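You operate a simulated robot arm through the tools that you are given. There is no shell and no other tool.

You run a simulated two-armed robot. Do the job below in one go: nothing can be reset, and whatever is moved stays where it is left.

JOB
Set the side guide for the purple stack and run it into lane two.
Fine: guide at the stack's mark and clamped again before you start; lift the stop bar; stop the belt after.

The check looks at the end state, three seconds after you hand in, the way a careful person would. Anything else that was tipped, shoved, dropped, spilled or broken makes it a failure.

ROBOT AND FRAMES
Two 7-joint arms with fingered hands on one trunk that stands fixed in place. Base frame: the origin is at the foot of the trunk, x ahead of it, y to its left, z up. Lengths are in cm, angles in degrees, forces in N, time in s.
The left shoulder is at [7, 14.2, 131.4], the right one opposite. With the tool pointing down near the work surface each hand reaches from about 10 to 72 cm from the base axis, measured 20 degrees to its own side. Payload 3.6 kg a hand.
The TCP of each hand is the grasp point between the finger pads, 2.5 cm short of the fingertips. In the tool frame z runs along the fingers and y along their closing line. The gripper opens to 8.8 cm; its body begins 2.9 cm behind the TCP. The gripper is a hand of 5 fingers: y runs from the thumb to the fingers, the wrist lies at [-1.3, -9.7, -16.2] in the tool frame.
Orientation is told as [roll, pitch, yaw] about the base's x, y, z axes, in that order, counted from this pose: with the fingers straight down and the wrist toward the robot, the tool's x, y and z point along [0, 1, 0], [1, 0, 0] and [0, 0, -1] of the base frame.

CONTROLS
- The arms move only by the tool arm_command. It takes "left_increments", "right_increments" or both (then of equal length, played together; a hand with none holds still); each is a list of rows, each an object (a shift or turn left out is 0) with "offset": the shift along the base's x, y, z in cm, a list of three; "rot": the turn, a rotation vector about the base's x, y, z in degrees, a list of three. In form: [{"offset": [tx, ty, tz], "rot": [rx, ry, rz]}, ...]. A call has 1 to 20 rows; each row shifts and turns the commanded pose from where the row before left it. Each row takes 0.2 s and may step no farther than 5 cm and 8.6 degrees from the row before; otherwise, the whole call is refused. Where a pose cannot be reached the arm comes as near as it can. A force on the tool above 40 N (or 10 N above the force at the start of the call, whichever is more), or a blocked arm, ends the call early, and 0.2 s more pass. In this call time passes only in rows, and 0.2 s behind the last. It gives the time, the measured TCP pose, the force on the tool (base axes), the opening and the grip force at its end, in the units of the frame above (readings bear some noise), with the torque about the TCP (base axes, N m) and any sound that the robot's microphone picked up.
- Cameras (640 x 400 px; columns grow to the right, rows downward): "scene" is now at [13.1, -2.72, 153.32]; the picture's right is [-0.21, -0.98, 0.00], its down [-0.62, 0.13, -0.77] and it looks along [0.76, -0.16, -0.64] (base axes); focal length 214 px, centre (320, 200). "left" rides on the left gripper at [-5.9, -7.9, -10.5] in its tool frame; the picture's right is [-0.73, -0.32, 0.61], its down [0.62, -0.68, 0.38] and it looks along [0.29, 0.66, 0.70] (tool axes); focal length 234 px, centre (320, 200). "right" rides on the right gripper at [5.9, -7.9, -10.5] in its tool frame; the picture's right is [-0.73, 0.32, -0.61], its down [-0.62, -0.68, 0.38] and it looks along [-0.29, 0.66, 0.70] (tool axes); focal length 234 px, centre (320, 200). There is no depth. A picture from a camera that has moved, and an enlarged one, comes with that camera's place and axes in the base frame and with its lens. The place of the scene camera against the robot may be out by one fixed shift of up to 1.2 cm in any direction.
- capture(camera): a new picture of that camera. It takes no simulated time.
- slide_trunk(by): slides the trunk up (or, below 0, down) by that many cm; the arms and the scene camera ride with it, the base frame stays. It gives what a move gives, with no picture.
- curl_fingers(index, middle, ring, little, thumb_bend, thumb_turn, hand): sets how far each is bent, from 0 (flat) to 100 (curled in); at 30 the hand is open as for a grip, at 70 the pads meet at the TCP. One left out holds its place. A second passes; each finger stops where it meets its share of the squeeze, and holds until it gets a number again. It is the only way to open and close the hand. It gives what a move gives, with no picture; readings hold the bend of each and the force on index, middle, ring, little, thumb and palm. thumb_turn goes from beside the hand (0) to across from the fingers (100), as for a grip.
- aim_head(pan, tilt): turns the head with the scene camera to pan (to the left, within 86 degrees either way) and tilt (down, from -29 to 69), counted from straight ahead of the robot. It gives what a move gives.
- close_up(camera, box): a new picture of the part [left, top, right, bottom] of that camera's present view, enlarged. It takes no simulated time.
- hand_in(): hands the job in; it is judged then, once.

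Places have to be worked out from the pictures, the camera data and where the tool is seen. Open the grippers and draw the arms clear of the work before you hand the job in, unless the task says otherwise.

The tools are called after "Request:" as name(argument=value, ...) on one line, values as JSON. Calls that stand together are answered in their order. arm_command: Moves the arms, as the interface text tells. Its arguments: {"type":"object","properties":{"left_increments":{"type":"array","items":{"type":"object","properties":{"offset":{"type":"array","items":{"type":"number"}},"rot":{"type":"array","items":{"type":"number"}}}}},"right_increments":{"type":"array","items":{"type":"object","properties":{"offset":{"type":"array","items":{"type":"number"}},"rot":{"type":"array","items":{"type":"number"}}}}}},"required":[]} The other tools are called the same way: slide_trunk (by) moves the trunk up or down; curl_fingers (index, middle, ring, little, thumb_bend, thumb_turn, hand) moves the fingers one by one; aim_head (pan, tilt) turns the head that bears the scene camera; capture (camera) takes a picture; close_up (camera, box) takes an enlarged picture of a part of a camera's view; hand_in () hands the job in.

At the start:

```text
clock: 0.0
left_tool_pos: [55.09, 6.34, 139.07]
left_tcp_rot: [0.0, 0.0, 0.0]
left_ft_force: [0.7, 0.2, 0.7]
left_torque: [0.02, 0.0, 0.03]
left_width: 8.75
left_grip_force: 0.0
left_shape: jaw
left_bend: [30.0, 30.0, 30.0, 30.0, 30.0, 98.0]
left_finger forces: [0.0, 0.0, 0.1, 0.0, 0.1, 0.0]
right_tool_pos: [29.03, -28.92, 139.41]
right_tcp_rot: [-0.1, -0.1, 0.0]
right_ft_force: [-0.1, -0.2, 0.1]
right_torque: [0.02, -0.03, 0.01]
right_width: 8.74
right_grip_force: 0.1
right_shape: jaw
right_bend: [30.0, 30.0, 30.0, 30.0, 30.0, 98.0]
right_finger forces: [0.0, 0.0, 0.0, 0.1, 0.0, 0.0]
trunk travel left (down, up): [-85.0, 9.0]
head pan, tilt (commanded): [-11.9, 39.4]
```

scene: 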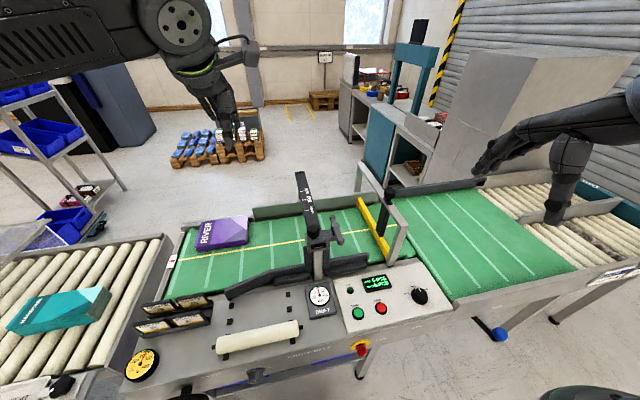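
right: 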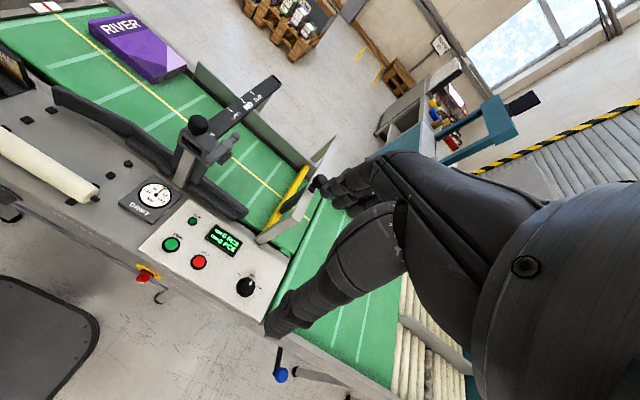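
left: 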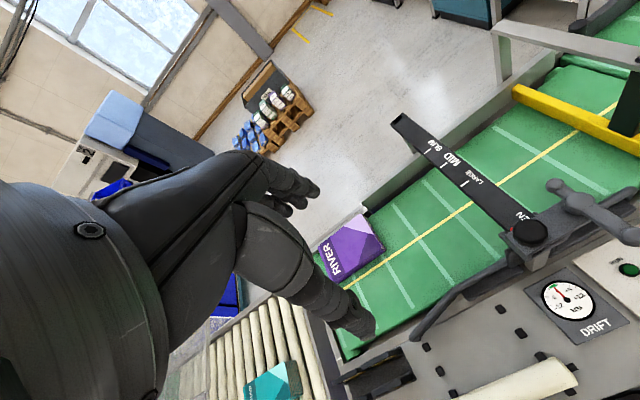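

I start by looking at the scene in detail: the belt runs left to right with a guide on a scale, a stop bar (yellow), and a control panel. I take enlarged pictures to read the labels.

Request:
close_up(camera="scene", box=[280, 160, 440, 260])

Request:
close_up(camera="scene", box=[290, 255, 450, 355])

Request:
close_up(camera="scene", box=[110, 280, 270, 390])

Request:
close_up(camera="scene", box=[150, 190, 310, 300])

Request:
close_up(camera="scene", box=[440, 160, 640, 290])

Request:
close_up(camera="left", box=[380, 90, 640, 260])

Request:
close_up(camera="right", box=[100, 60, 360, 310])

```text
4.00 times, centred on (360, 210) of scene
camera zoom: at [13.1, -2.72, 153.32], right [-0.21, -0.98, 0.0], down [-0.62, 0.13, -0.77], along [0.76, -0.16, -0.64], focal length 858 px, centre (160, 160)
```

zoom: 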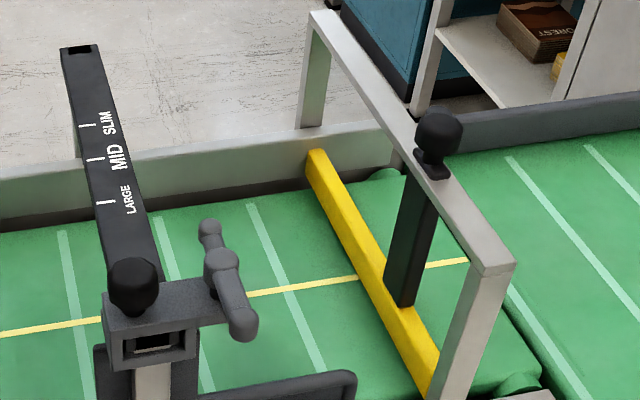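

```text
4.00 times, centred on (370, 305) of scene
camera zoom: at [13.1, -2.72, 153.32], right [-0.21, -0.98, 0.0], down [-0.62, 0.13, -0.77], along [0.76, -0.16, -0.64], focal length 858 px, centre (120, -220)
```

zoom: 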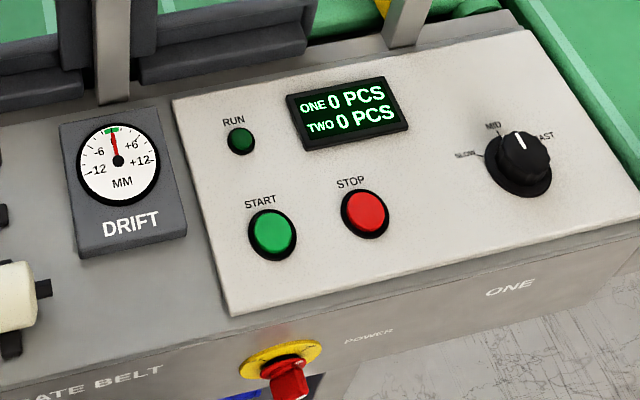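

```text
3.64 times, centred on (190, 335) of scene
camera zoom: at [13.1, -2.72, 153.32], right [-0.21, -0.98, 0.0], down [-0.62, 0.13, -0.77], along [0.76, -0.16, -0.64], focal length 780 px, centre (793, -291)
```

zoom: 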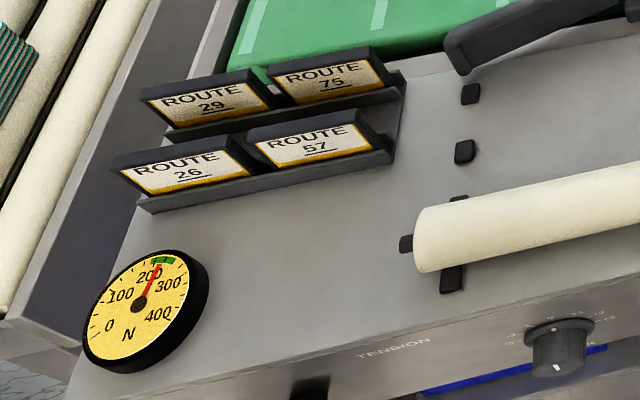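

```text
3.64 times, centred on (230, 245) of scene
camera zoom: at [13.1, -2.72, 153.32], right [-0.21, -0.98, 0.0], down [-0.62, 0.13, -0.77], along [0.76, -0.16, -0.64], focal length 780 px, centre (647, 36)
```

zoom: 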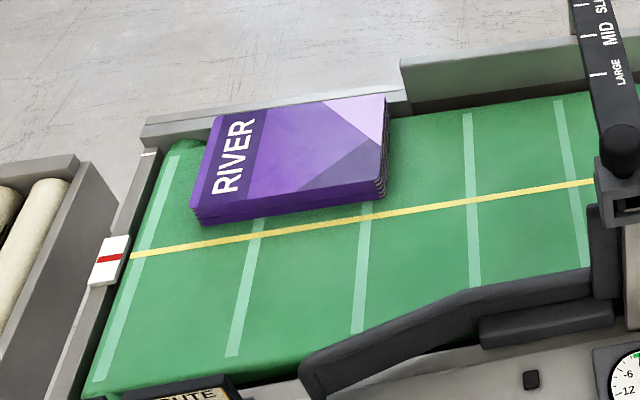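

```text
3.08 times, centred on (540, 225) of scene
camera zoom: at [13.1, -2.72, 153.32], right [-0.21, -0.98, 0.0], down [-0.62, 0.13, -0.77], along [0.76, -0.16, -0.64], focal length 660 px, centre (-357, 123)
```

zoom: 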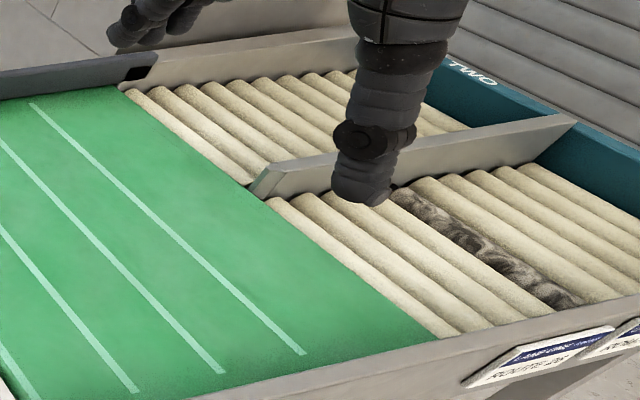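

```text
2.35 times, centred on (510, 175) of left
camera zoom: at [47.19, 0.48, 149.59], right [-0.32, -0.73, -0.61], down [-0.68, 0.62, -0.38], along [0.66, 0.29, -0.7], focal length 551 px, centre (-127, 259)
```

zoom: 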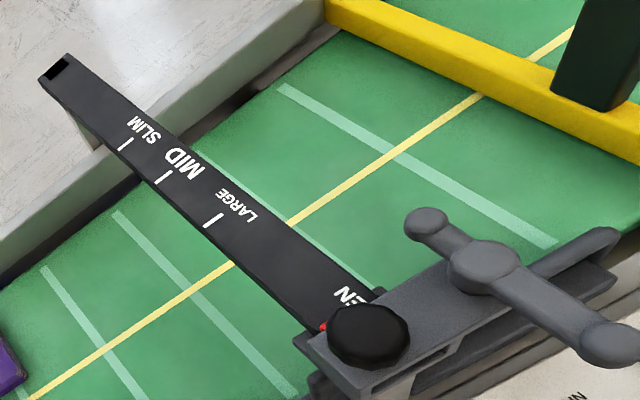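

```text
1.60 times, centred on (230, 185) of right
camera zoom: at [21.1, -22.91, 149.92], right [0.32, -0.73, 0.61], down [-0.68, -0.62, -0.38], along [0.66, -0.29, -0.69], focal length 375 px, centre (464, 224)
```

zoom: 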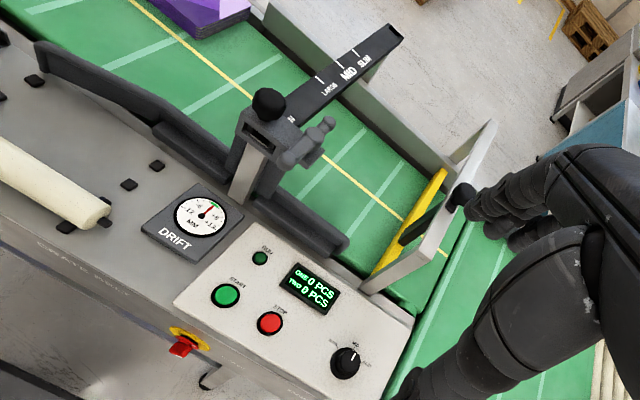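

The knob of the guide carriage triangulates to about [57, -9.6, 104.6]. I now look for anything that ties the purple stack to a mark (SLIM / MID / LARGE), and at the front panel and lane labels.

Request:
close_up(camera="scene", box=[560, 240, 640, 300])

Request:
close_up(camera="left", box=[300, 190, 420, 290])

Request:
close_up(camera="right", box=[20, 0, 200, 110])

Request:
close_up(camera="scene", box=[220, 330, 400, 400])

Request:
close_up(camera="scene", box=[190, 200, 260, 250])

Request:
close_up(camera="scene", box=[285, 165, 345, 205])

```text
6.67 times, centred on (600, 270) of scene
camera zoom: at [13.1, -2.72, 153.32], right [-0.21, -0.98, 0.0], down [-0.62, 0.13, -0.77], along [0.76, -0.16, -0.64], focal length 1430 px, centre (-1547, -267)
```

zoom: 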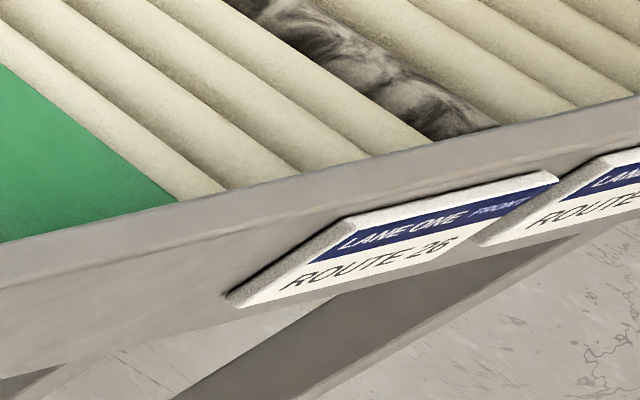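

```text
4.00 times, centred on (360, 240) of left
camera zoom: at [47.19, 0.48, 149.59], right [-0.32, -0.73, -0.61], down [-0.68, 0.62, -0.38], along [0.66, 0.29, -0.7], focal length 937 px, centre (160, 40)
```

zoom: 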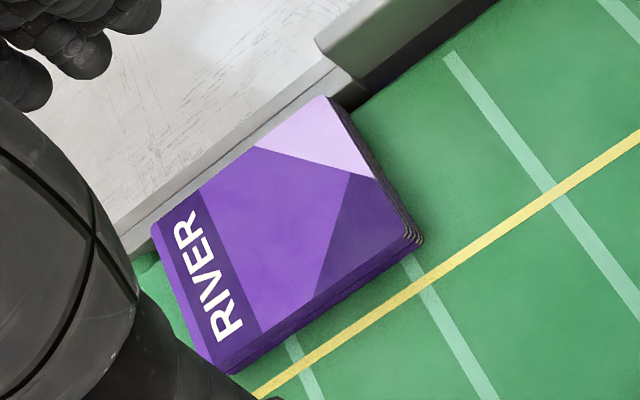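

```text
3.56 times, centred on (110, 55) of right
camera zoom: at [21.1, -22.91, 149.92], right [0.32, -0.73, 0.61], down [-0.68, -0.62, -0.38], along [0.66, -0.29, -0.69], focal length 833 px, centre (1067, 716)
```

zoom: 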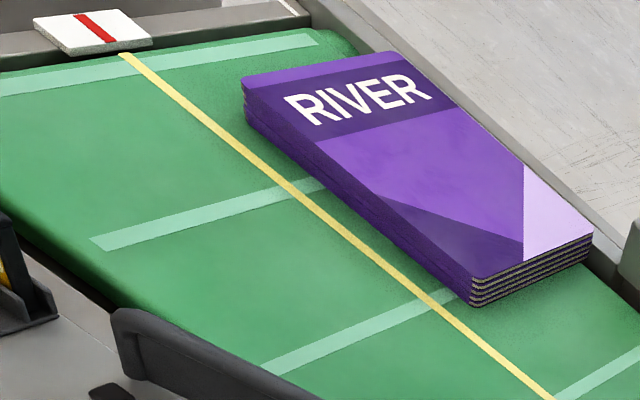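

```text
3.56 times, centred on (310, 365) of scene
camera zoom: at [13.1, -2.72, 153.32], right [-0.21, -0.98, 0.0], down [-0.62, 0.13, -0.77], along [0.76, -0.16, -0.64], focal length 763 px, centre (356, -387)
```

zoom: 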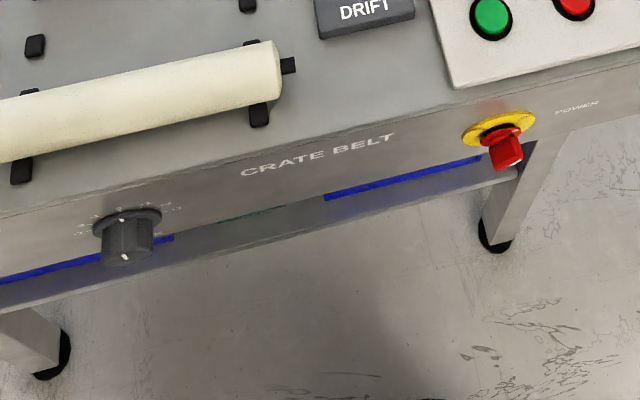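

```text
8.00 times, centred on (225, 225) of scene
camera zoom: at [13.1, -2.72, 153.32], right [-0.21, -0.98, 0.0], down [-0.62, 0.13, -0.77], along [0.76, -0.16, -0.64], focal length 1716 px, centre (1080, 0)
```

zoom: 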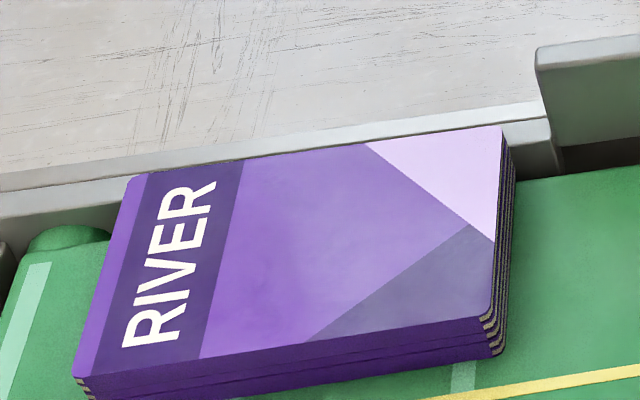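

```text
10.00 times, centred on (315, 185) of scene
camera zoom: at [13.1, -2.72, 153.32], right [-0.21, -0.98, 0.0], down [-0.62, 0.13, -0.77], along [0.76, -0.16, -0.64], focal length 2145 px, centre (370, 350)
```

zoom: 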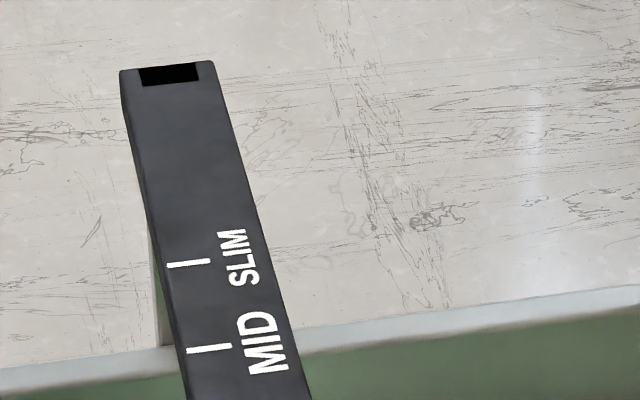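

The stack measures about 14 x 20 cm, lying at x≈77–91.5, and the marks sit at x≈71 (LARGE), 77 (MID), 83 (SLIM). I zoom in on the carriage clamp, the speed knob and the stop bar before touching anything.

Request:
close_up(camera="left", box=[490, 150, 640, 260])

Request:
close_up(camera="scene", box=[295, 205, 365, 285])

Request:
close_up(camera="right", box=[160, 70, 300, 200])

Request:
close_up(camera="scene", box=[340, 155, 430, 270])

Request:
close_up(camera="scene", box=[385, 270, 445, 320])

Request:
close_up(camera="left", box=[380, 90, 520, 220])

```text
3.64 times, centred on (565, 205) of left
camera zoom: at [47.19, 0.48, 149.59], right [-0.32, -0.73, -0.61], down [-0.68, 0.62, -0.38], along [0.66, 0.29, -0.7], focal length 852 px, centre (-571, 182)
```

zoom: 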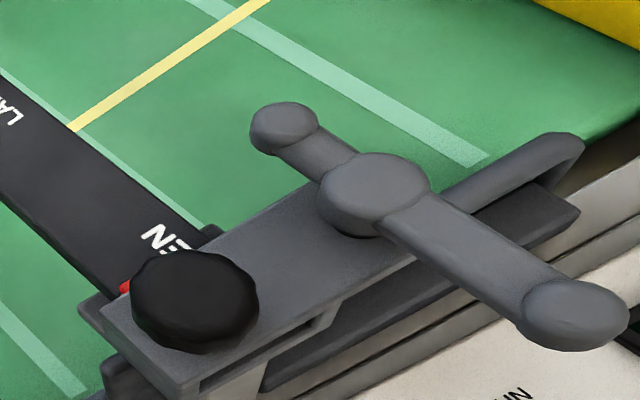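

```text
5.00 times, centred on (330, 245) of scene
camera zoom: at [13.1, -2.72, 153.32], right [-0.21, -0.98, 0.0], down [-0.62, 0.13, -0.77], along [0.76, -0.16, -0.64], focal length 1072 px, centre (270, -25)
```

zoom: 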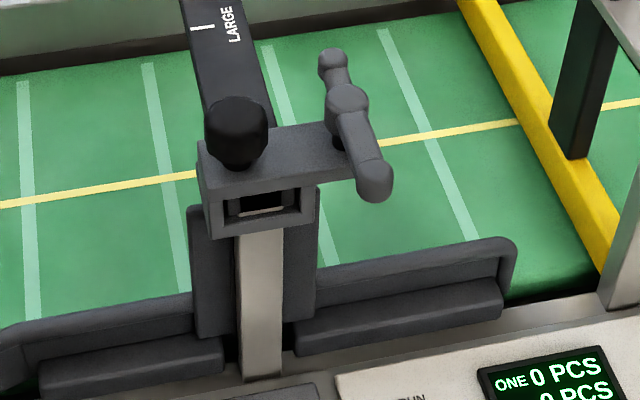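

```text
3.08 times, centred on (230, 135) of right
camera zoom: at [21.1, -22.91, 149.92], right [0.32, -0.73, 0.61], down [-0.68, -0.62, -0.38], along [0.66, -0.29, -0.69], focal length 720 px, centre (597, 400)
```

zoom: 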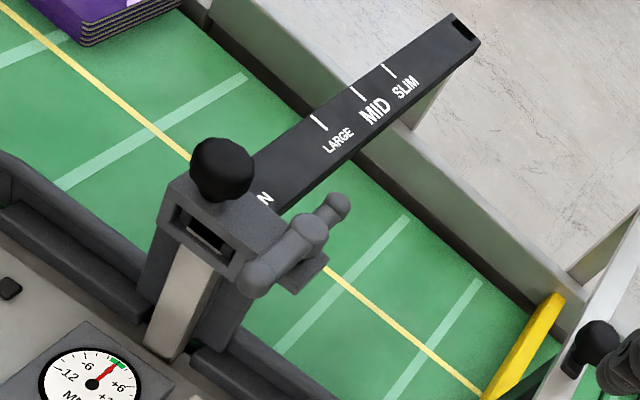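

```text
3.48 times, centred on (385, 212) of scene
camera zoom: at [13.1, -2.72, 153.32], right [-0.21, -0.98, 0.0], down [-0.62, 0.13, -0.77], along [0.76, -0.16, -0.64], focal length 746 px, centre (94, 156)
```

zoom: 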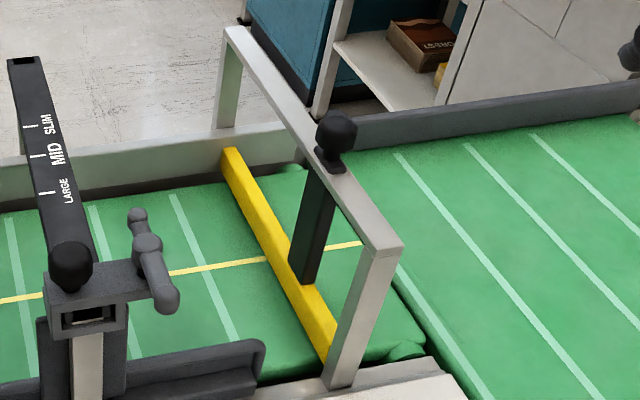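

```text
8.00 times, centred on (415, 295) of scene
camera zoom: at [13.1, -2.72, 153.32], right [-0.21, -0.98, 0.0], down [-0.62, 0.13, -0.77], along [0.76, -0.16, -0.64], focal length 1716 px, centre (-440, -560)
```

zoom: 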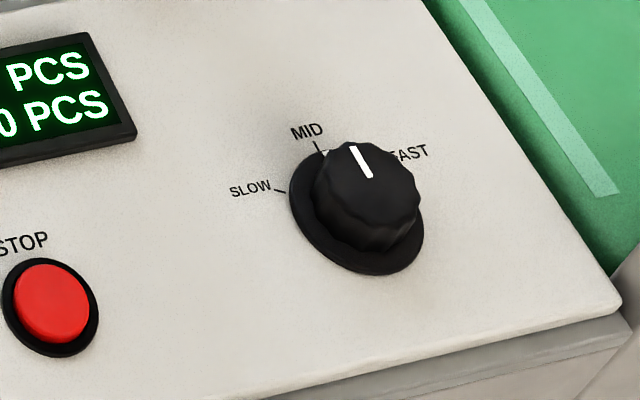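

```text
3.08 times, centred on (450, 155) of left
camera zoom: at [47.19, 0.48, 149.59], right [-0.32, -0.73, -0.61], down [-0.68, 0.62, -0.38], along [0.66, 0.29, -0.7], focal length 720 px, centre (-80, 338)
```

zoom: 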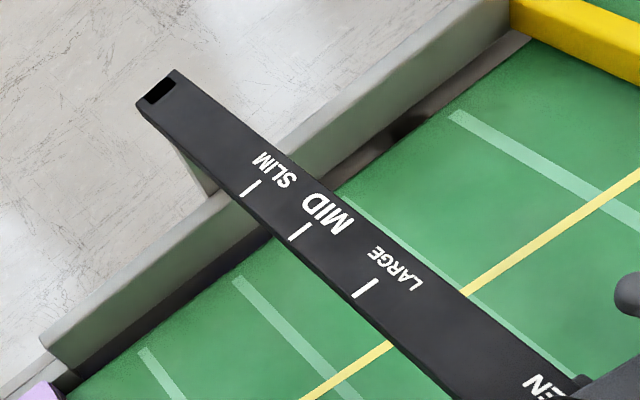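

The gray tommy-bar on the carriage (hub about [56.6,-16.2,105.6], vertical axis) looks like the clamp, and the black knob (over the rail) the grip. I look to the right at the lanes and left at the infeed for clear view of everything else.

Request:
aim_head(pan=-50, tilt=35)

Request:
capture(camera="scene")

Request:
aim_head(pan=45, tilt=40)

Request:
capture(camera="scene")

Request:
aim_head(pan=-12, tilt=60)

Request:
capture(camera="scene")

```text
clock: 1.0
left_tool_pos: [55.12, 6.41, 139.11]
left_tcp_rot: [0.0, 0.0, 0.0]
left_ft_force: [0.2, -0.1, -0.8]
left_torque: [-0.03, -0.03, 0.0]
left_width: 8.76
left_grip_force: 0.1
left_shape: jaw
left_bend: [30.0, 30.0, 30.0, 30.0, 30.0, 98.0]
left_finger forces: [0.0, 0.0, 0.0, 0.0, 0.0, 0.1]
right_tool_pos: [29.03, -28.88, 139.56]
right_tcp_rot: [0.0, -0.2, 0.0]
right_ft_force: [0.5, 0.2, -0.1]
right_torque: [0.01, 0.01, 0.02]
right_width: 8.77
right_grip_force: 0.0
right_shape: jaw
right_bend: [30.0, 30.0, 30.0, 30.0, 30.0, 98.0]
right_finger forces: [0.1, 0.0, 0.0, 0.0, 0.0, 0.1]
trunk travel left (down, up): [-85.0, 9.0]
head pan, tilt (commanded): [-50.0, 35.0]
```

```text
taken
camera scene: at [10.41, -7.7, 153.99], right [-0.77, -0.64, 0.0], down [-0.37, 0.44, -0.82], along [0.53, -0.63, -0.57], focal length 214 px, centre (320, 200)
```

scene: 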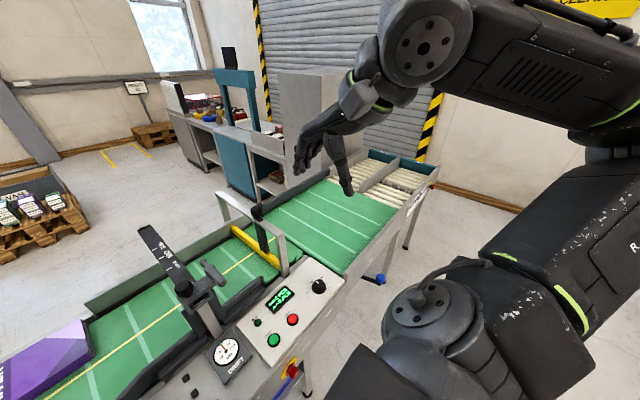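

```text
clock: 2.8
left_tool_pos: [55.03, 6.33, 139.05]
left_tcp_rot: [0.0, 0.0, 0.1]
left_ft_force: [0.2, -0.3, 0.1]
left_torque: [0.02, -0.01, 0.02]
left_width: 8.76
left_grip_force: 0.1
left_shape: jaw
left_bend: [30.0, 30.0, 30.0, 30.0, 30.0, 98.0]
left_finger forces: [0.0, 0.0, 0.1, 0.0, 0.1, 0.1]
right_tool_pos: [29.09, -29.03, 139.41]
right_tcp_rot: [-0.1, 0.0, -0.1]
right_ft_force: [-0.4, 0.2, -0.5]
right_torque: [0.0, 0.03, 0.01]
right_width: 8.76
right_grip_force: 0.0
right_shape: jaw
right_bend: [30.0, 30.0, 30.0, 30.0, 30.0, 98.0]
right_finger forces: [0.0, 0.0, 0.0, 0.0, 0.1, 0.1]
trunk travel left (down, up): [-85.0, 9.0]
head pan, tilt (commanded): [45.0, 40.0]
```

```text
taken
camera scene: at [10.76, 5.04, 153.24], right [0.71, -0.71, 0.0], down [-0.45, -0.45, -0.77], along [0.54, 0.54, -0.64], focal length 214 px, centre (320, 200)
```

scene: 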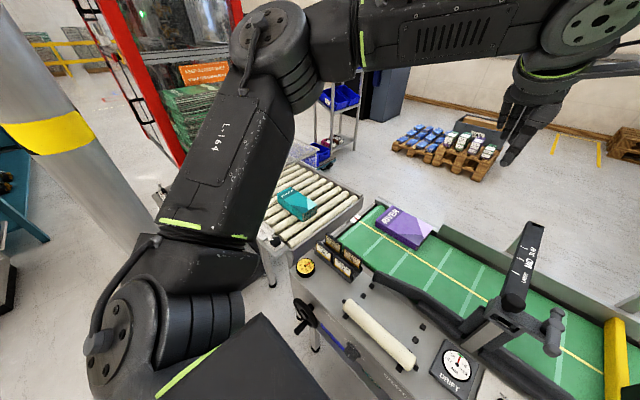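

```text
clock: 4.0
left_tool_pos: [55.05, 6.25, 139.13]
left_tcp_rot: [0.0, 0.0, 0.0]
left_ft_force: [0.0, -0.3, -0.1]
left_torque: [0.01, -0.01, -0.03]
left_width: 8.74
left_grip_force: 0.0
left_shape: jaw
left_bend: [30.0, 30.0, 30.0, 30.0, 30.0, 98.0]
left_finger forces: [0.1, 0.0, 0.0, 0.1, 0.1, 0.1]
right_tool_pos: [29.14, -28.89, 139.42]
right_tcp_rot: [0.0, -0.1, 0.0]
right_ft_force: [-0.4, 0.4, 0.2]
right_torque: [-0.01, 0.02, 0.03]
right_width: 8.76
right_grip_force: 0.2
right_shape: jaw
right_bend: [30.0, 30.0, 30.0, 30.0, 30.0, 98.0]
right_finger forces: [0.0, 0.1, 0.0, 0.1, 0.1, 0.0]
trunk travel left (down, up): [-85.0, 9.0]
head pan, tilt (commanded): [-12.0, 60.0]
```

```text
taken
camera scene: at [11.27, -2.35, 150.56], right [-0.21, -0.98, 0.0], down [-0.85, 0.18, -0.5], along [0.49, -0.1, -0.87], focal length 214 px, centre (320, 200)
```

scene: 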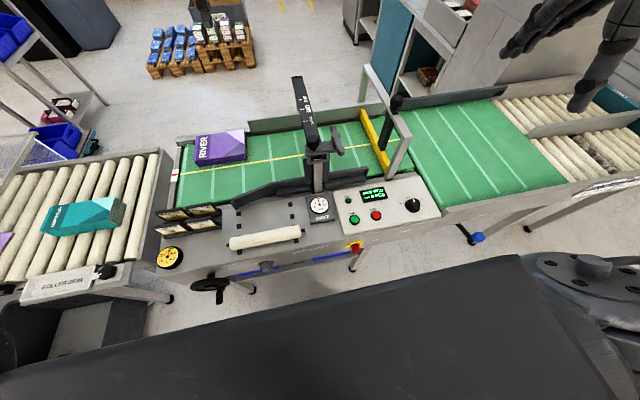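

I see a placard on the infeed table at lower left and the cards near the belt; I zoom in to read them and the infeed.

Request:
close_up(camera="scene", box=[10, 255, 130, 315])

Request:
close_up(camera="scene", box=[160, 70, 420, 230])

Request:
close_up(camera="scene", box=[300, 120, 400, 200])

Request:
close_up(camera="scene", box=[490, 60, 640, 210])

Request:
close_up(camera="scene", box=[140, 190, 240, 280])

```text
5.33 times, centred on (70, 285) of scene
camera zoom: at [11.27, -2.35, 150.56], right [-0.21, -0.98, 0.0], down [-0.85, 0.18, -0.5], along [0.49, -0.1, -0.87], focal length 1144 px, centre (1653, -253)
```

zoom: 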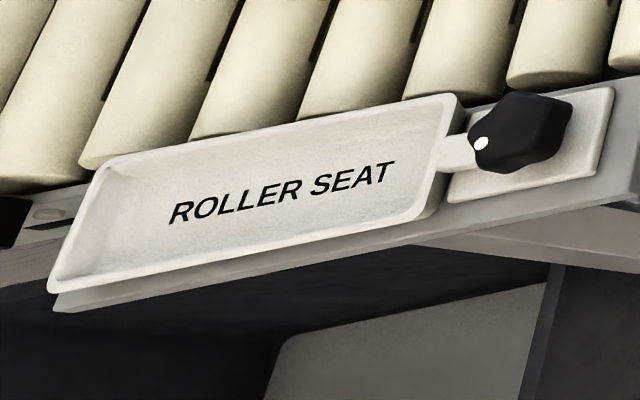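

```text
2.46 times, centred on (290, 150) of scene
camera zoom: at [11.27, -2.35, 150.56], right [-0.21, -0.98, 0.0], down [-0.85, 0.18, -0.5], along [0.49, -0.1, -0.87], focal length 528 px, centre (394, 323)
```

zoom: 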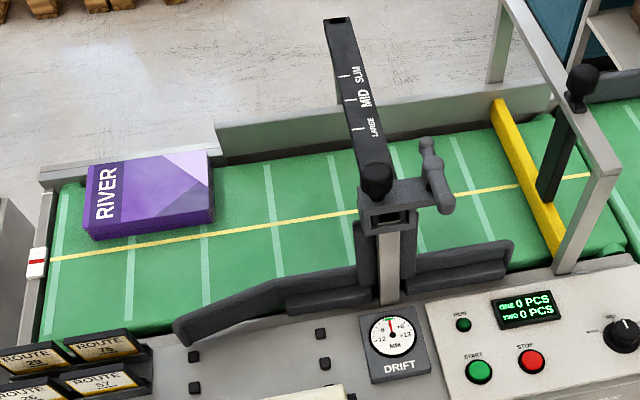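

```text
5.00 times, centred on (350, 160) of scene
camera zoom: at [11.27, -2.35, 150.56], right [-0.21, -0.98, 0.0], down [-0.85, 0.18, -0.5], along [0.49, -0.1, -0.87], focal length 1072 px, centre (170, 400)
```

zoom: 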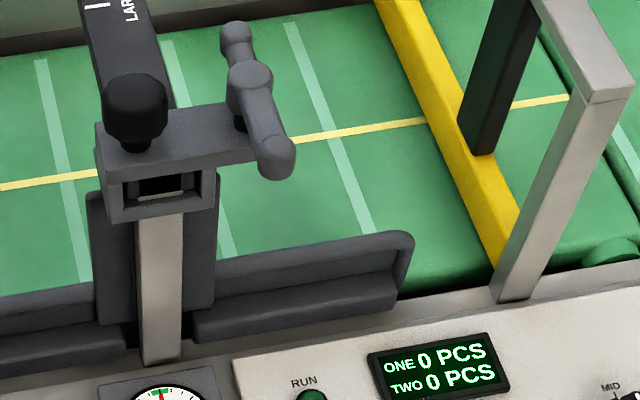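

```text
2.67 times, centred on (565, 135) of scene
camera zoom: at [11.27, -2.35, 150.56], right [-0.21, -0.98, 0.0], down [-0.85, 0.18, -0.5], along [0.49, -0.1, -0.87], focal length 572 px, centre (-333, 373)
```

zoom: 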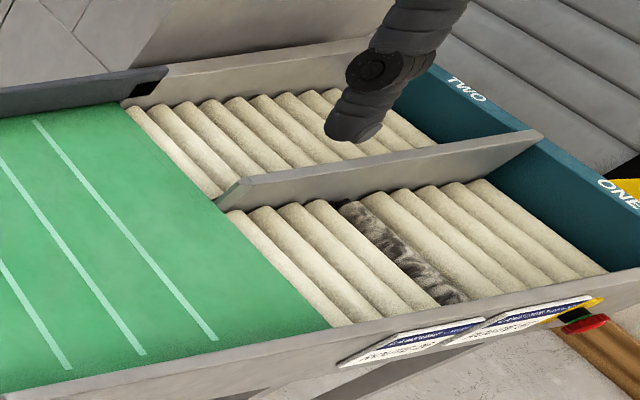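

```text
4.44 times, centred on (190, 235) of scene
camera zoom: at [11.27, -2.35, 150.56], right [-0.21, -0.98, 0.0], down [-0.85, 0.18, -0.5], along [0.49, -0.1, -0.87], focal length 953 px, centre (898, 44)
```

zoom: 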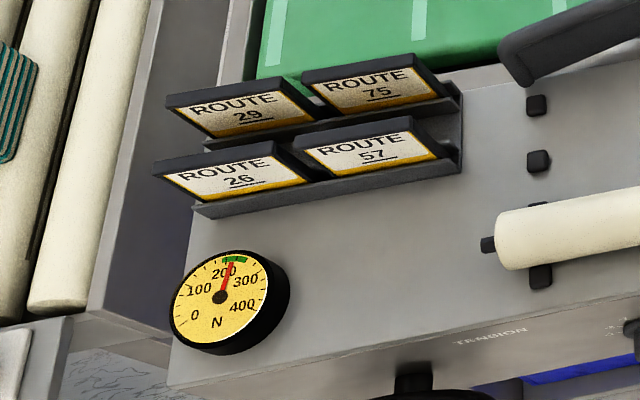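

Lane two is the far lane, clear apart from my view of the right hand above it. The guide at MID would put its face at x≈75.5–76, just clear of the stack's near edge (77.2); SLIM would overlap it, so MID is the mark. I close the right hand to a beak to work the clamp lever.

Request:
curl_fingers(hand="right", index=68, middle=68, ring=68, little=68, thumb_bend=68, thumb_turn=98)

Request:
capture(camera="right")

```text
clock: 5.0
left_tool_pos: [55.09, 6.35, 139.14]
left_tcp_rot: [0.1, 0.1, -0.1]
left_ft_force: [-0.7, -0.1, -0.7]
left_torque: [0.01, -0.01, 0.01]
left_width: 8.77
left_grip_force: 0.0
left_shape: jaw
left_bend: [30.0, 30.0, 30.0, 30.0, 30.0, 98.0]
left_finger forces: [0.0, 0.1, 0.1, 0.1, 0.0, 0.1]
right_tool_pos: [28.88, -28.84, 139.5]
right_tcp_rot: [0.1, -0.2, 0.0]
right_ft_force: [-0.3, -0.7, -0.3]
right_torque: [0.01, -0.01, -0.02]
right_width: 0.29
right_grip_force: 0.1
right_shape: fingers
right_bend: [68.0, 68.0, 68.0, 68.0, 68.0, 100.0]
right_finger forces: [0.0, 0.0, 0.0, 0.0, 0.0, 0.1]
trunk travel left (down, up): [-85.0, 9.0]
head pan, tilt (commanded): [-12.0, 60.0]
```

```text
taken
camera right: at [21.1, -22.92, 149.92], right [0.32, -0.73, 0.61], down [-0.68, -0.62, -0.38], along [0.66, -0.29, -0.69], focal length 234 px, centre (320, 200)
```

right: 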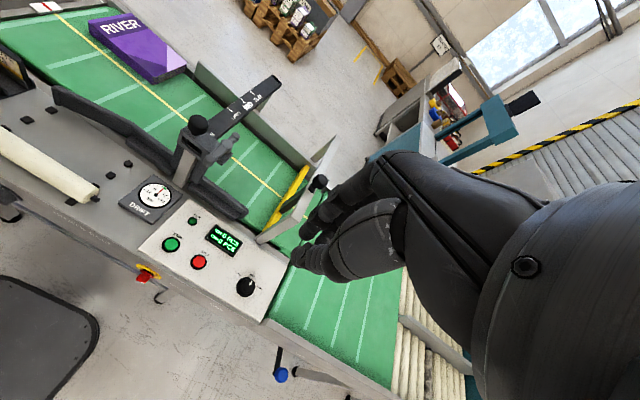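

The beak is formed with tips about 2.5 cm beyond the TCP. I bring the right hand over to the robot-side of the carriage, staying above the lever at about [51,-9.5,112].

Request:
arm_command(right_increments=[{"offset": [2.45, 2.15, -3.05]}, {"offset": [2.45, 2.15, -3.05]}, {"offset": [2.45, 2.15, -3.05]}, {"offset": [2.45, 2.15, -3.05]}, {"offset": [2.45, 2.15, -3.05]}, {"offset": [2.45, 2.15, -3.05]}, {"offset": [2.45, 2.15, -3.05]}, {"offset": [2.45, 2.15, -3.05]}, {"offset": [2.45, 2.15, -3.05]}])

Request:
aim_head(pan=-12, tilt=45)

Request:
capture(camera="scene")

Request:
capture(camera="right")

Request:
capture(camera="left")

```text
clock: 7.0
left_tool_pos: [55.44, 6.3, 139.05]
left_tcp_rot: [-0.1, 0.1, 0.0]
left_ft_force: [0.5, -0.5, 0.8]
left_torque: [0.03, 0.02, -0.03]
left_width: 8.77
left_grip_force: 0.0
left_shape: jaw
left_bend: [30.0, 30.0, 30.0, 30.0, 30.0, 98.0]
left_finger forces: [0.0, 0.1, 0.0, 0.0, 0.0, 0.0]
right_tool_pos: [51.55, -9.73, 111.86]
right_tcp_rot: [0.0, 0.0, 0.0]
right_ft_force: [0.0, -0.1, 0.1]
right_torque: [0.0, 0.0, 0.01]
right_width: 0.29
right_grip_force: 0.1
right_shape: fingers
right_bend: [68.0, 68.0, 68.0, 68.0, 68.0, 100.0]
right_finger forces: [0.0, 0.0, 0.0, 0.0, 0.1, 0.1]
trunk travel left (down, up): [-85.0, 9.0]
head pan, tilt (commanded): [-12.0, 60.0]
```

```text
clock: 7.8
left_tool_pos: [55.12, 6.24, 139.11]
left_tcp_rot: [0.0, 0.0, 0.0]
left_ft_force: [-0.1, 0.4, 0.0]
left_torque: [-0.01, 0.03, -0.01]
left_width: 8.75
left_grip_force: 0.2
left_shape: jaw
left_bend: [30.0, 30.0, 30.0, 30.0, 30.0, 98.0]
left_finger forces: [0.1, 0.1, 0.1, 0.1, 0.0, 0.0]
right_tool_pos: [51.1, -9.81, 112.05]
right_tcp_rot: [0.0, -0.1, 0.1]
right_ft_force: [0.6, -0.4, 0.5]
right_torque: [0.0, -0.04, 0.0]
right_width: 0.25
right_grip_force: 0.1
right_shape: fingers
right_bend: [68.0, 68.0, 68.0, 68.0, 68.0, 100.0]
right_finger forces: [0.1, 0.0, 0.0, 0.1, 0.1, 0.0]
trunk travel left (down, up): [-85.0, 9.0]
head pan, tilt (commanded): [-12.0, 45.0]
```

```text
taken
camera scene: at [12.7, -2.66, 152.5], right [-0.21, -0.98, 0.0], down [-0.69, 0.15, -0.71], along [0.69, -0.15, -0.71], focal length 214 px, centre (320, 200)
```

scene: 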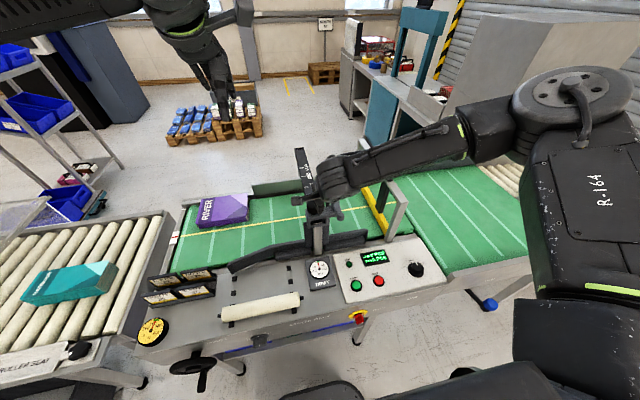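

```text
taken
camera right: at [43.17, -3.73, 122.52], right [0.32, -0.73, 0.61], down [-0.68, -0.62, -0.38], along [0.66, -0.29, -0.69], focal length 234 px, centre (320, 200)
```

right: 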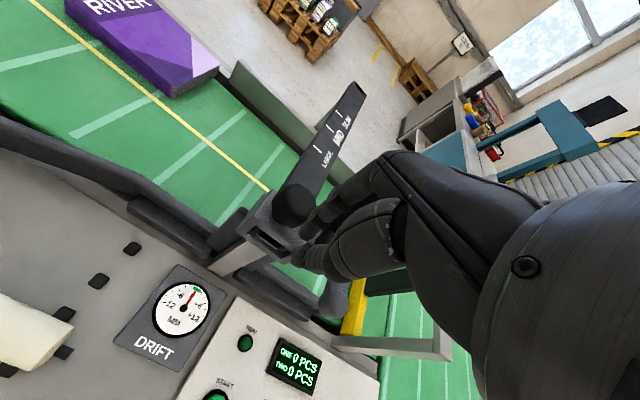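

```text
taken
camera left: at [47.19, 0.47, 149.58], right [-0.32, -0.73, -0.61], down [-0.68, 0.62, -0.38], along [0.66, 0.29, -0.7], focal length 234 px, centre (320, 200)
```

left: 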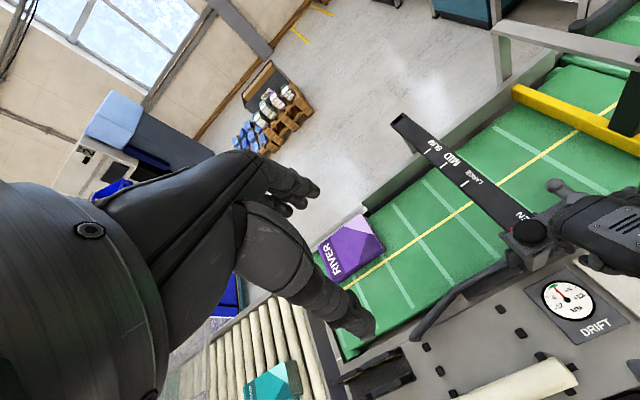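

I zoom in on the hand and the carriage to see the relative position of the fingertips and the lever.

Request:
close_up(camera="scene", box=[280, 130, 440, 250])

Request:
close_up(camera="left", box=[490, 150, 640, 280])

Request:
close_up(camera="right", box=[220, 150, 420, 310])

```text
3.33 times, centred on (360, 190) of scene
camera zoom: at [12.7, -2.66, 152.5], right [-0.21, -0.98, 0.0], down [-0.69, 0.15, -0.71], along [0.69, -0.15, -0.71], focal length 715 px, centre (187, 233)
```

zoom: 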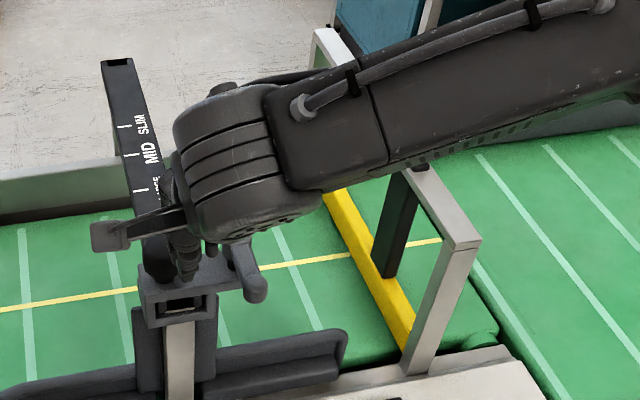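

```text
3.08 times, centred on (565, 215) of left
camera zoom: at [47.19, 0.47, 149.58], right [-0.32, -0.73, -0.61], down [-0.68, 0.62, -0.38], along [0.66, 0.29, -0.7], focal length 720 px, centre (-434, 154)
```

zoom: 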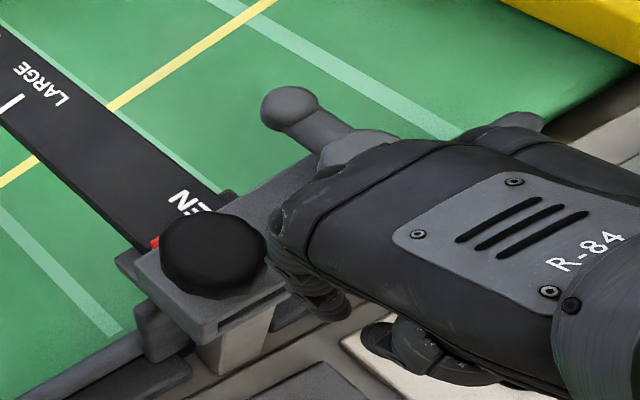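

```text
2.50 times, centred on (320, 230) of right
camera zoom: at [43.17, -3.73, 122.52], right [0.32, -0.73, 0.61], down [-0.68, -0.62, -0.38], along [0.66, -0.29, -0.69], focal length 585 px, centre (320, 125)
```

zoom: 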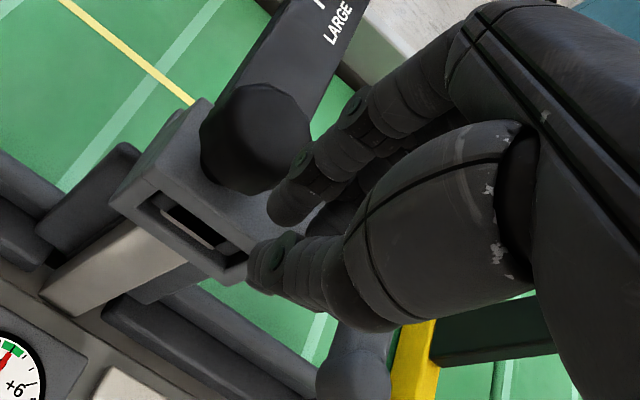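

The hand sits left of the lever with its tips at z≈109.5. I lower it so the tips reach lever height (z≈104.8), still clear of knob and lever.

Request:
arm_command(right_increments=[{"offset": [-0.6, -0.2, -2.3]}, {"offset": [-0.6, 0, -2.3]}])

Request:
close_up(camera="right", box=[220, 150, 420, 310])

Request:
close_up(camera="scene", box=[280, 150, 400, 240])

Request:
close_up(camera="left", box=[490, 150, 640, 280])

```text
clock: 8.4
left_tool_pos: [55.23, 6.36, 139.1]
left_tcp_rot: [0.0, 0.0, 0.0]
left_ft_force: [-0.3, 0.0, -0.2]
left_torque: [0.0, 0.01, 0.0]
left_width: 8.75
left_grip_force: 0.0
left_shape: jaw
left_bend: [30.0, 30.0, 30.0, 30.0, 30.0, 98.0]
left_finger forces: [0.0, 0.1, 0.1, 0.1, 0.0, 0.0]
right_tool_pos: [49.39, -11.42, 108.3]
right_tcp_rot: [0.1, -0.1, 0.1]
right_ft_force: [-0.2, 0.9, 0.4]
right_torque: [0.01, 0.02, 0.02]
right_width: 0.3
right_grip_force: 0.0
right_shape: fingers
right_bend: [68.0, 68.0, 68.0, 68.0, 68.0, 100.0]
right_finger forces: [0.0, 0.0, 0.0, 0.1, 0.0, 0.0]
right hand out of reach, approached as far as the arm can: row 1, 2
trunk travel left (down, up): [-85.0, 9.0]
head pan, tilt (commanded): [-12.0, 45.0]
```

```text
2.50 times, centred on (320, 230) of right
camera zoom: at [41.47, -5.32, 118.8], right [0.32, -0.73, 0.61], down [-0.68, -0.62, -0.38], along [0.66, -0.29, -0.69], focal length 585 px, centre (320, 125)
```

zoom: 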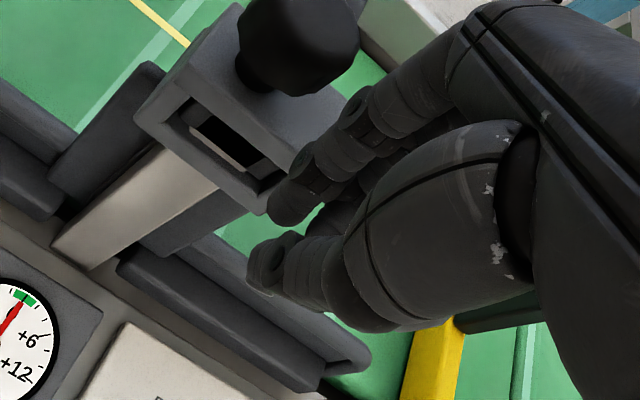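

```text
4.44 times, centred on (340, 195) of scene
camera zoom: at [12.71, -2.7, 152.51], right [-0.21, -0.98, 0.0], down [-0.69, 0.15, -0.71], along [0.69, -0.15, -0.71], focal length 953 px, centre (231, 222)
```

zoom: 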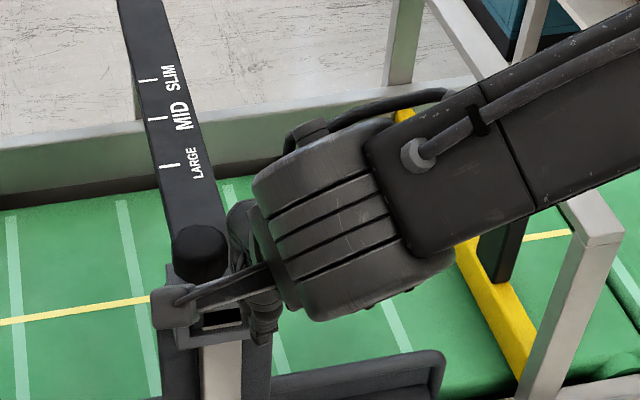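

```text
3.08 times, centred on (565, 215) of left
camera zoom: at [47.19, 0.43, 149.58], right [-0.32, -0.73, -0.61], down [-0.68, 0.62, -0.38], along [0.66, 0.29, -0.7], focal length 720 px, centre (-434, 154)
```

zoom: 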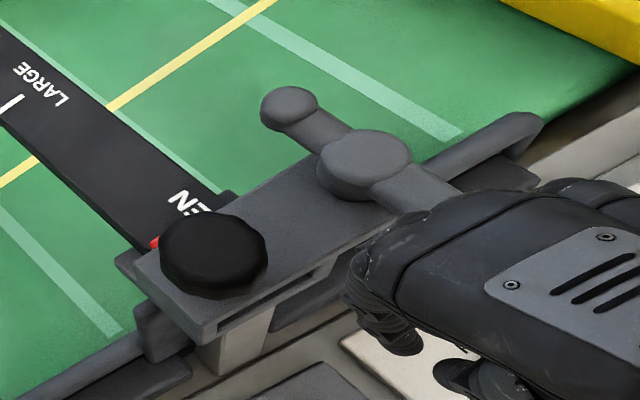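

The reach is limited with the wrist straight back at this place (elbow out to the right). I turn the hand's wrist to the right (yaw positive) to free the arm, rising slightly meanwhile.

Request:
arm_command(right_increments=[{"offset": [0, 0.3, 0.7], "rot": [0, 0, 8]}, {"offset": [0, 0.3, 0.7], "rot": [0, 0, 8]}, {"offset": [0, 0.3, 0.6], "rot": [0, 0, 8]}, {"offset": [0, 0.3, 0], "rot": [0, 0, 8]}])

Request:
close_up(camera="left", box=[490, 150, 640, 280])

```text
clock: 9.4
left_tool_pos: [55.02, 6.3, 139.01]
left_tcp_rot: [-0.1, 0.0, 0.0]
left_ft_force: [-0.5, -0.1, -0.6]
left_torque: [-0.02, -0.03, 0.01]
left_width: 8.79
left_grip_force: 0.1
left_shape: jaw
left_bend: [30.0, 30.0, 30.0, 30.0, 30.0, 98.0]
left_finger forces: [0.1, 0.1, 0.0, 0.0, 0.1, 0.0]
right_tool_pos: [49.4, -9.98, 110.33]
right_tcp_rot: [-0.2, -0.1, 32.2]
right_ft_force: [-0.5, 0.4, -0.3]
right_torque: [0.0, 0.01, 0.01]
right_width: 0.27
right_grip_force: 0.1
right_shape: fingers
right_bend: [68.0, 68.0, 68.0, 68.0, 68.0, 100.0]
right_finger forces: [0.0, 0.0, 0.0, 0.0, 0.0, 0.0]
trunk travel left (down, up): [-85.0, 9.0]
head pan, tilt (commanded): [-12.0, 45.0]
```

```text
3.08 times, centred on (565, 215) of left
camera zoom: at [47.21, 0.49, 149.58], right [-0.32, -0.73, -0.61], down [-0.68, 0.62, -0.38], along [0.66, 0.29, -0.7], focal length 720 px, centre (-434, 154)
```

zoom: 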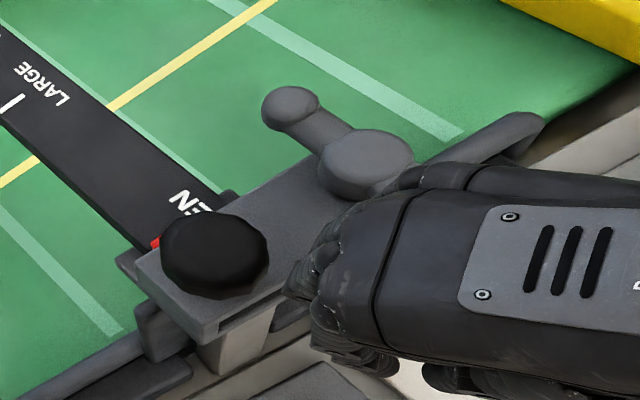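

With the yaw at 32° the arm follows freely. I lower the tips to lever height and then push gently toward -y (counter-clockwise from above) in small steps.

Request:
arm_command(right_increments=[{"offset": [0.3, 0.2, -1.6]}, {"offset": [0.3, 0.2, -1.5]}])

Request:
close_up(camera="left", box=[490, 150, 640, 280])

Request:
capture(camera="right")

```text
clock: 10.0
left_tool_pos: [55.27, 6.26, 139.14]
left_tcp_rot: [0.1, 0.1, 0.0]
left_ft_force: [-0.3, -0.5, 0.2]
left_torque: [0.0, 0.01, -0.02]
left_width: 8.78
left_grip_force: 0.1
left_shape: jaw
left_bend: [30.0, 30.0, 30.0, 30.0, 30.0, 98.0]
left_finger forces: [0.0, 0.0, 0.1, 0.0, 0.1, 0.1]
right_tool_pos: [50.23, -9.76, 107.08]
right_tcp_rot: [0.0, -0.1, 32.0]
right_ft_force: [-0.5, 0.2, -0.9]
right_torque: [-0.02, -0.03, -0.02]
right_width: 0.29
right_grip_force: 0.1
right_shape: fingers
right_bend: [68.0, 68.0, 68.0, 68.0, 68.0, 100.0]
right_finger forces: [0.0, 0.0, 0.1, 0.0, 0.1, 0.1]
trunk travel left (down, up): [-85.0, 9.0]
head pan, tilt (commanded): [-12.0, 45.0]
```

```text
3.08 times, centred on (565, 215) of left
camera zoom: at [47.28, 0.47, 149.55], right [-0.32, -0.73, -0.61], down [-0.68, 0.62, -0.38], along [0.66, 0.29, -0.7], focal length 720 px, centre (-434, 154)
```

zoom: 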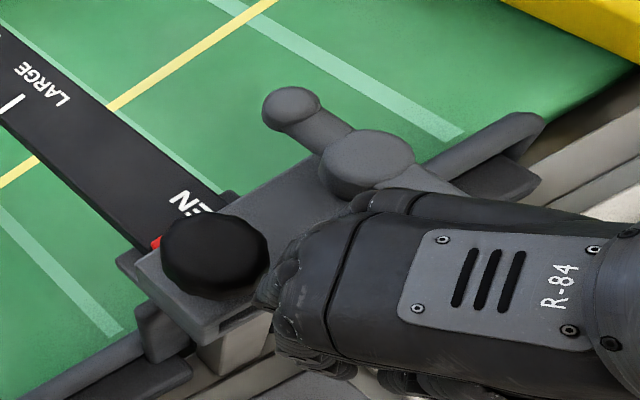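

```text
taken
camera right: at [40.33, -8.72, 117.64], right [0.66, -0.44, 0.61], down [-0.25, -0.89, -0.38], along [0.71, 0.1, -0.69], focal length 234 px, centre (320, 200)
```

right: 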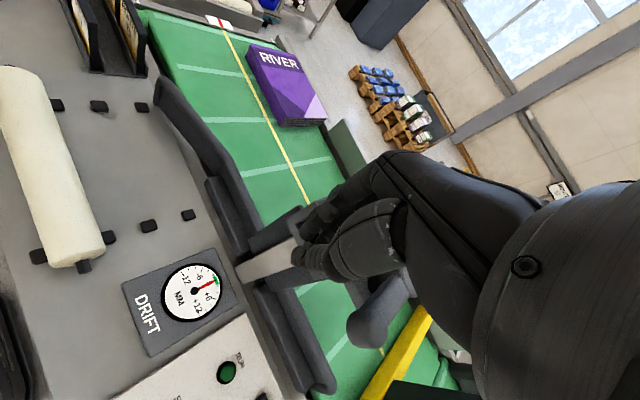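

No contact yet and the lever end lies just to the right of the thumb. I push toward -y in steps and watch the force.

Request:
arm_command(right_increments=[{"offset": [0, -0.7, 0]}, {"offset": [0, -0.7, 0]}, {"offset": [0, -0.7, 0]}, {"offset": [0, -0.7, 0]}, {"offset": [0, -0.7, 0]}])

Request:
close_up(camera="left", box=[490, 150, 640, 280])

Request:
capture(camera="right")

```text
clock: 11.2
left_tool_pos: [54.96, 6.4, 139.03]
left_tcp_rot: [0.0, 0.0, 0.0]
left_ft_force: [0.2, 0.2, -0.2]
left_torque: [0.01, 0.03, -0.01]
left_width: 8.78
left_grip_force: 0.1
left_shape: jaw
left_bend: [30.0, 30.0, 30.0, 30.0, 30.0, 98.0]
left_finger forces: [0.0, 0.0, 0.0, 0.0, 0.0, 0.0]
right_tool_pos: [50.04, -13.08, 107.33]
right_tcp_rot: [0.0, -0.1, 32.0]
right_ft_force: [-1.1, 3.4, -0.2]
right_torque: [0.02, 0.0, 0.11]
right_width: 0.27
right_grip_force: 1.9
right_shape: fingers
right_bend: [68.0, 68.0, 68.0, 68.0, 68.0, 100.0]
right_finger forces: [0.0, 0.1, 0.0, 3.6, 0.1, 0.0]
trunk travel left (down, up): [-85.0, 9.0]
head pan, tilt (commanded): [-12.0, 45.0]
```

```text
3.08 times, centred on (565, 215) of left
camera zoom: at [47.15, 0.53, 149.6], right [-0.32, -0.73, -0.61], down [-0.68, 0.62, -0.38], along [0.66, 0.29, -0.7], focal length 720 px, centre (-434, 154)
```

zoom: 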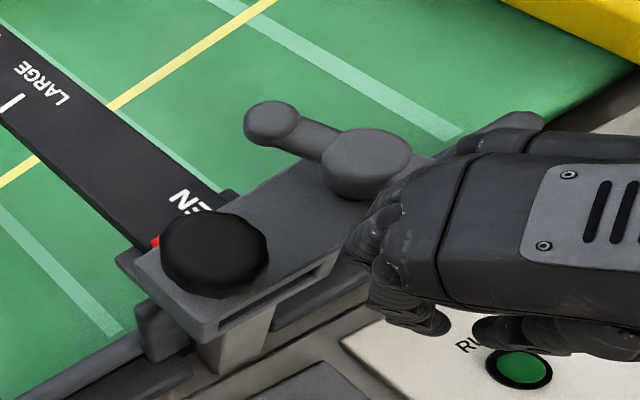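

```text
taken
camera right: at [40.15, -12.16, 117.71], right [0.66, -0.44, 0.61], down [-0.25, -0.89, -0.38], along [0.71, 0.1, -0.69], focal length 234 px, centre (320, 200)
```

right: 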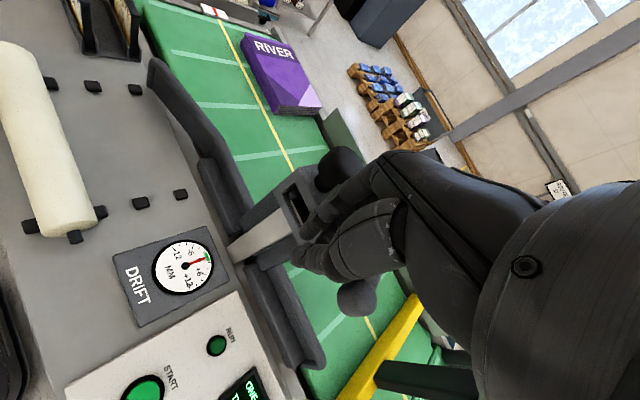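

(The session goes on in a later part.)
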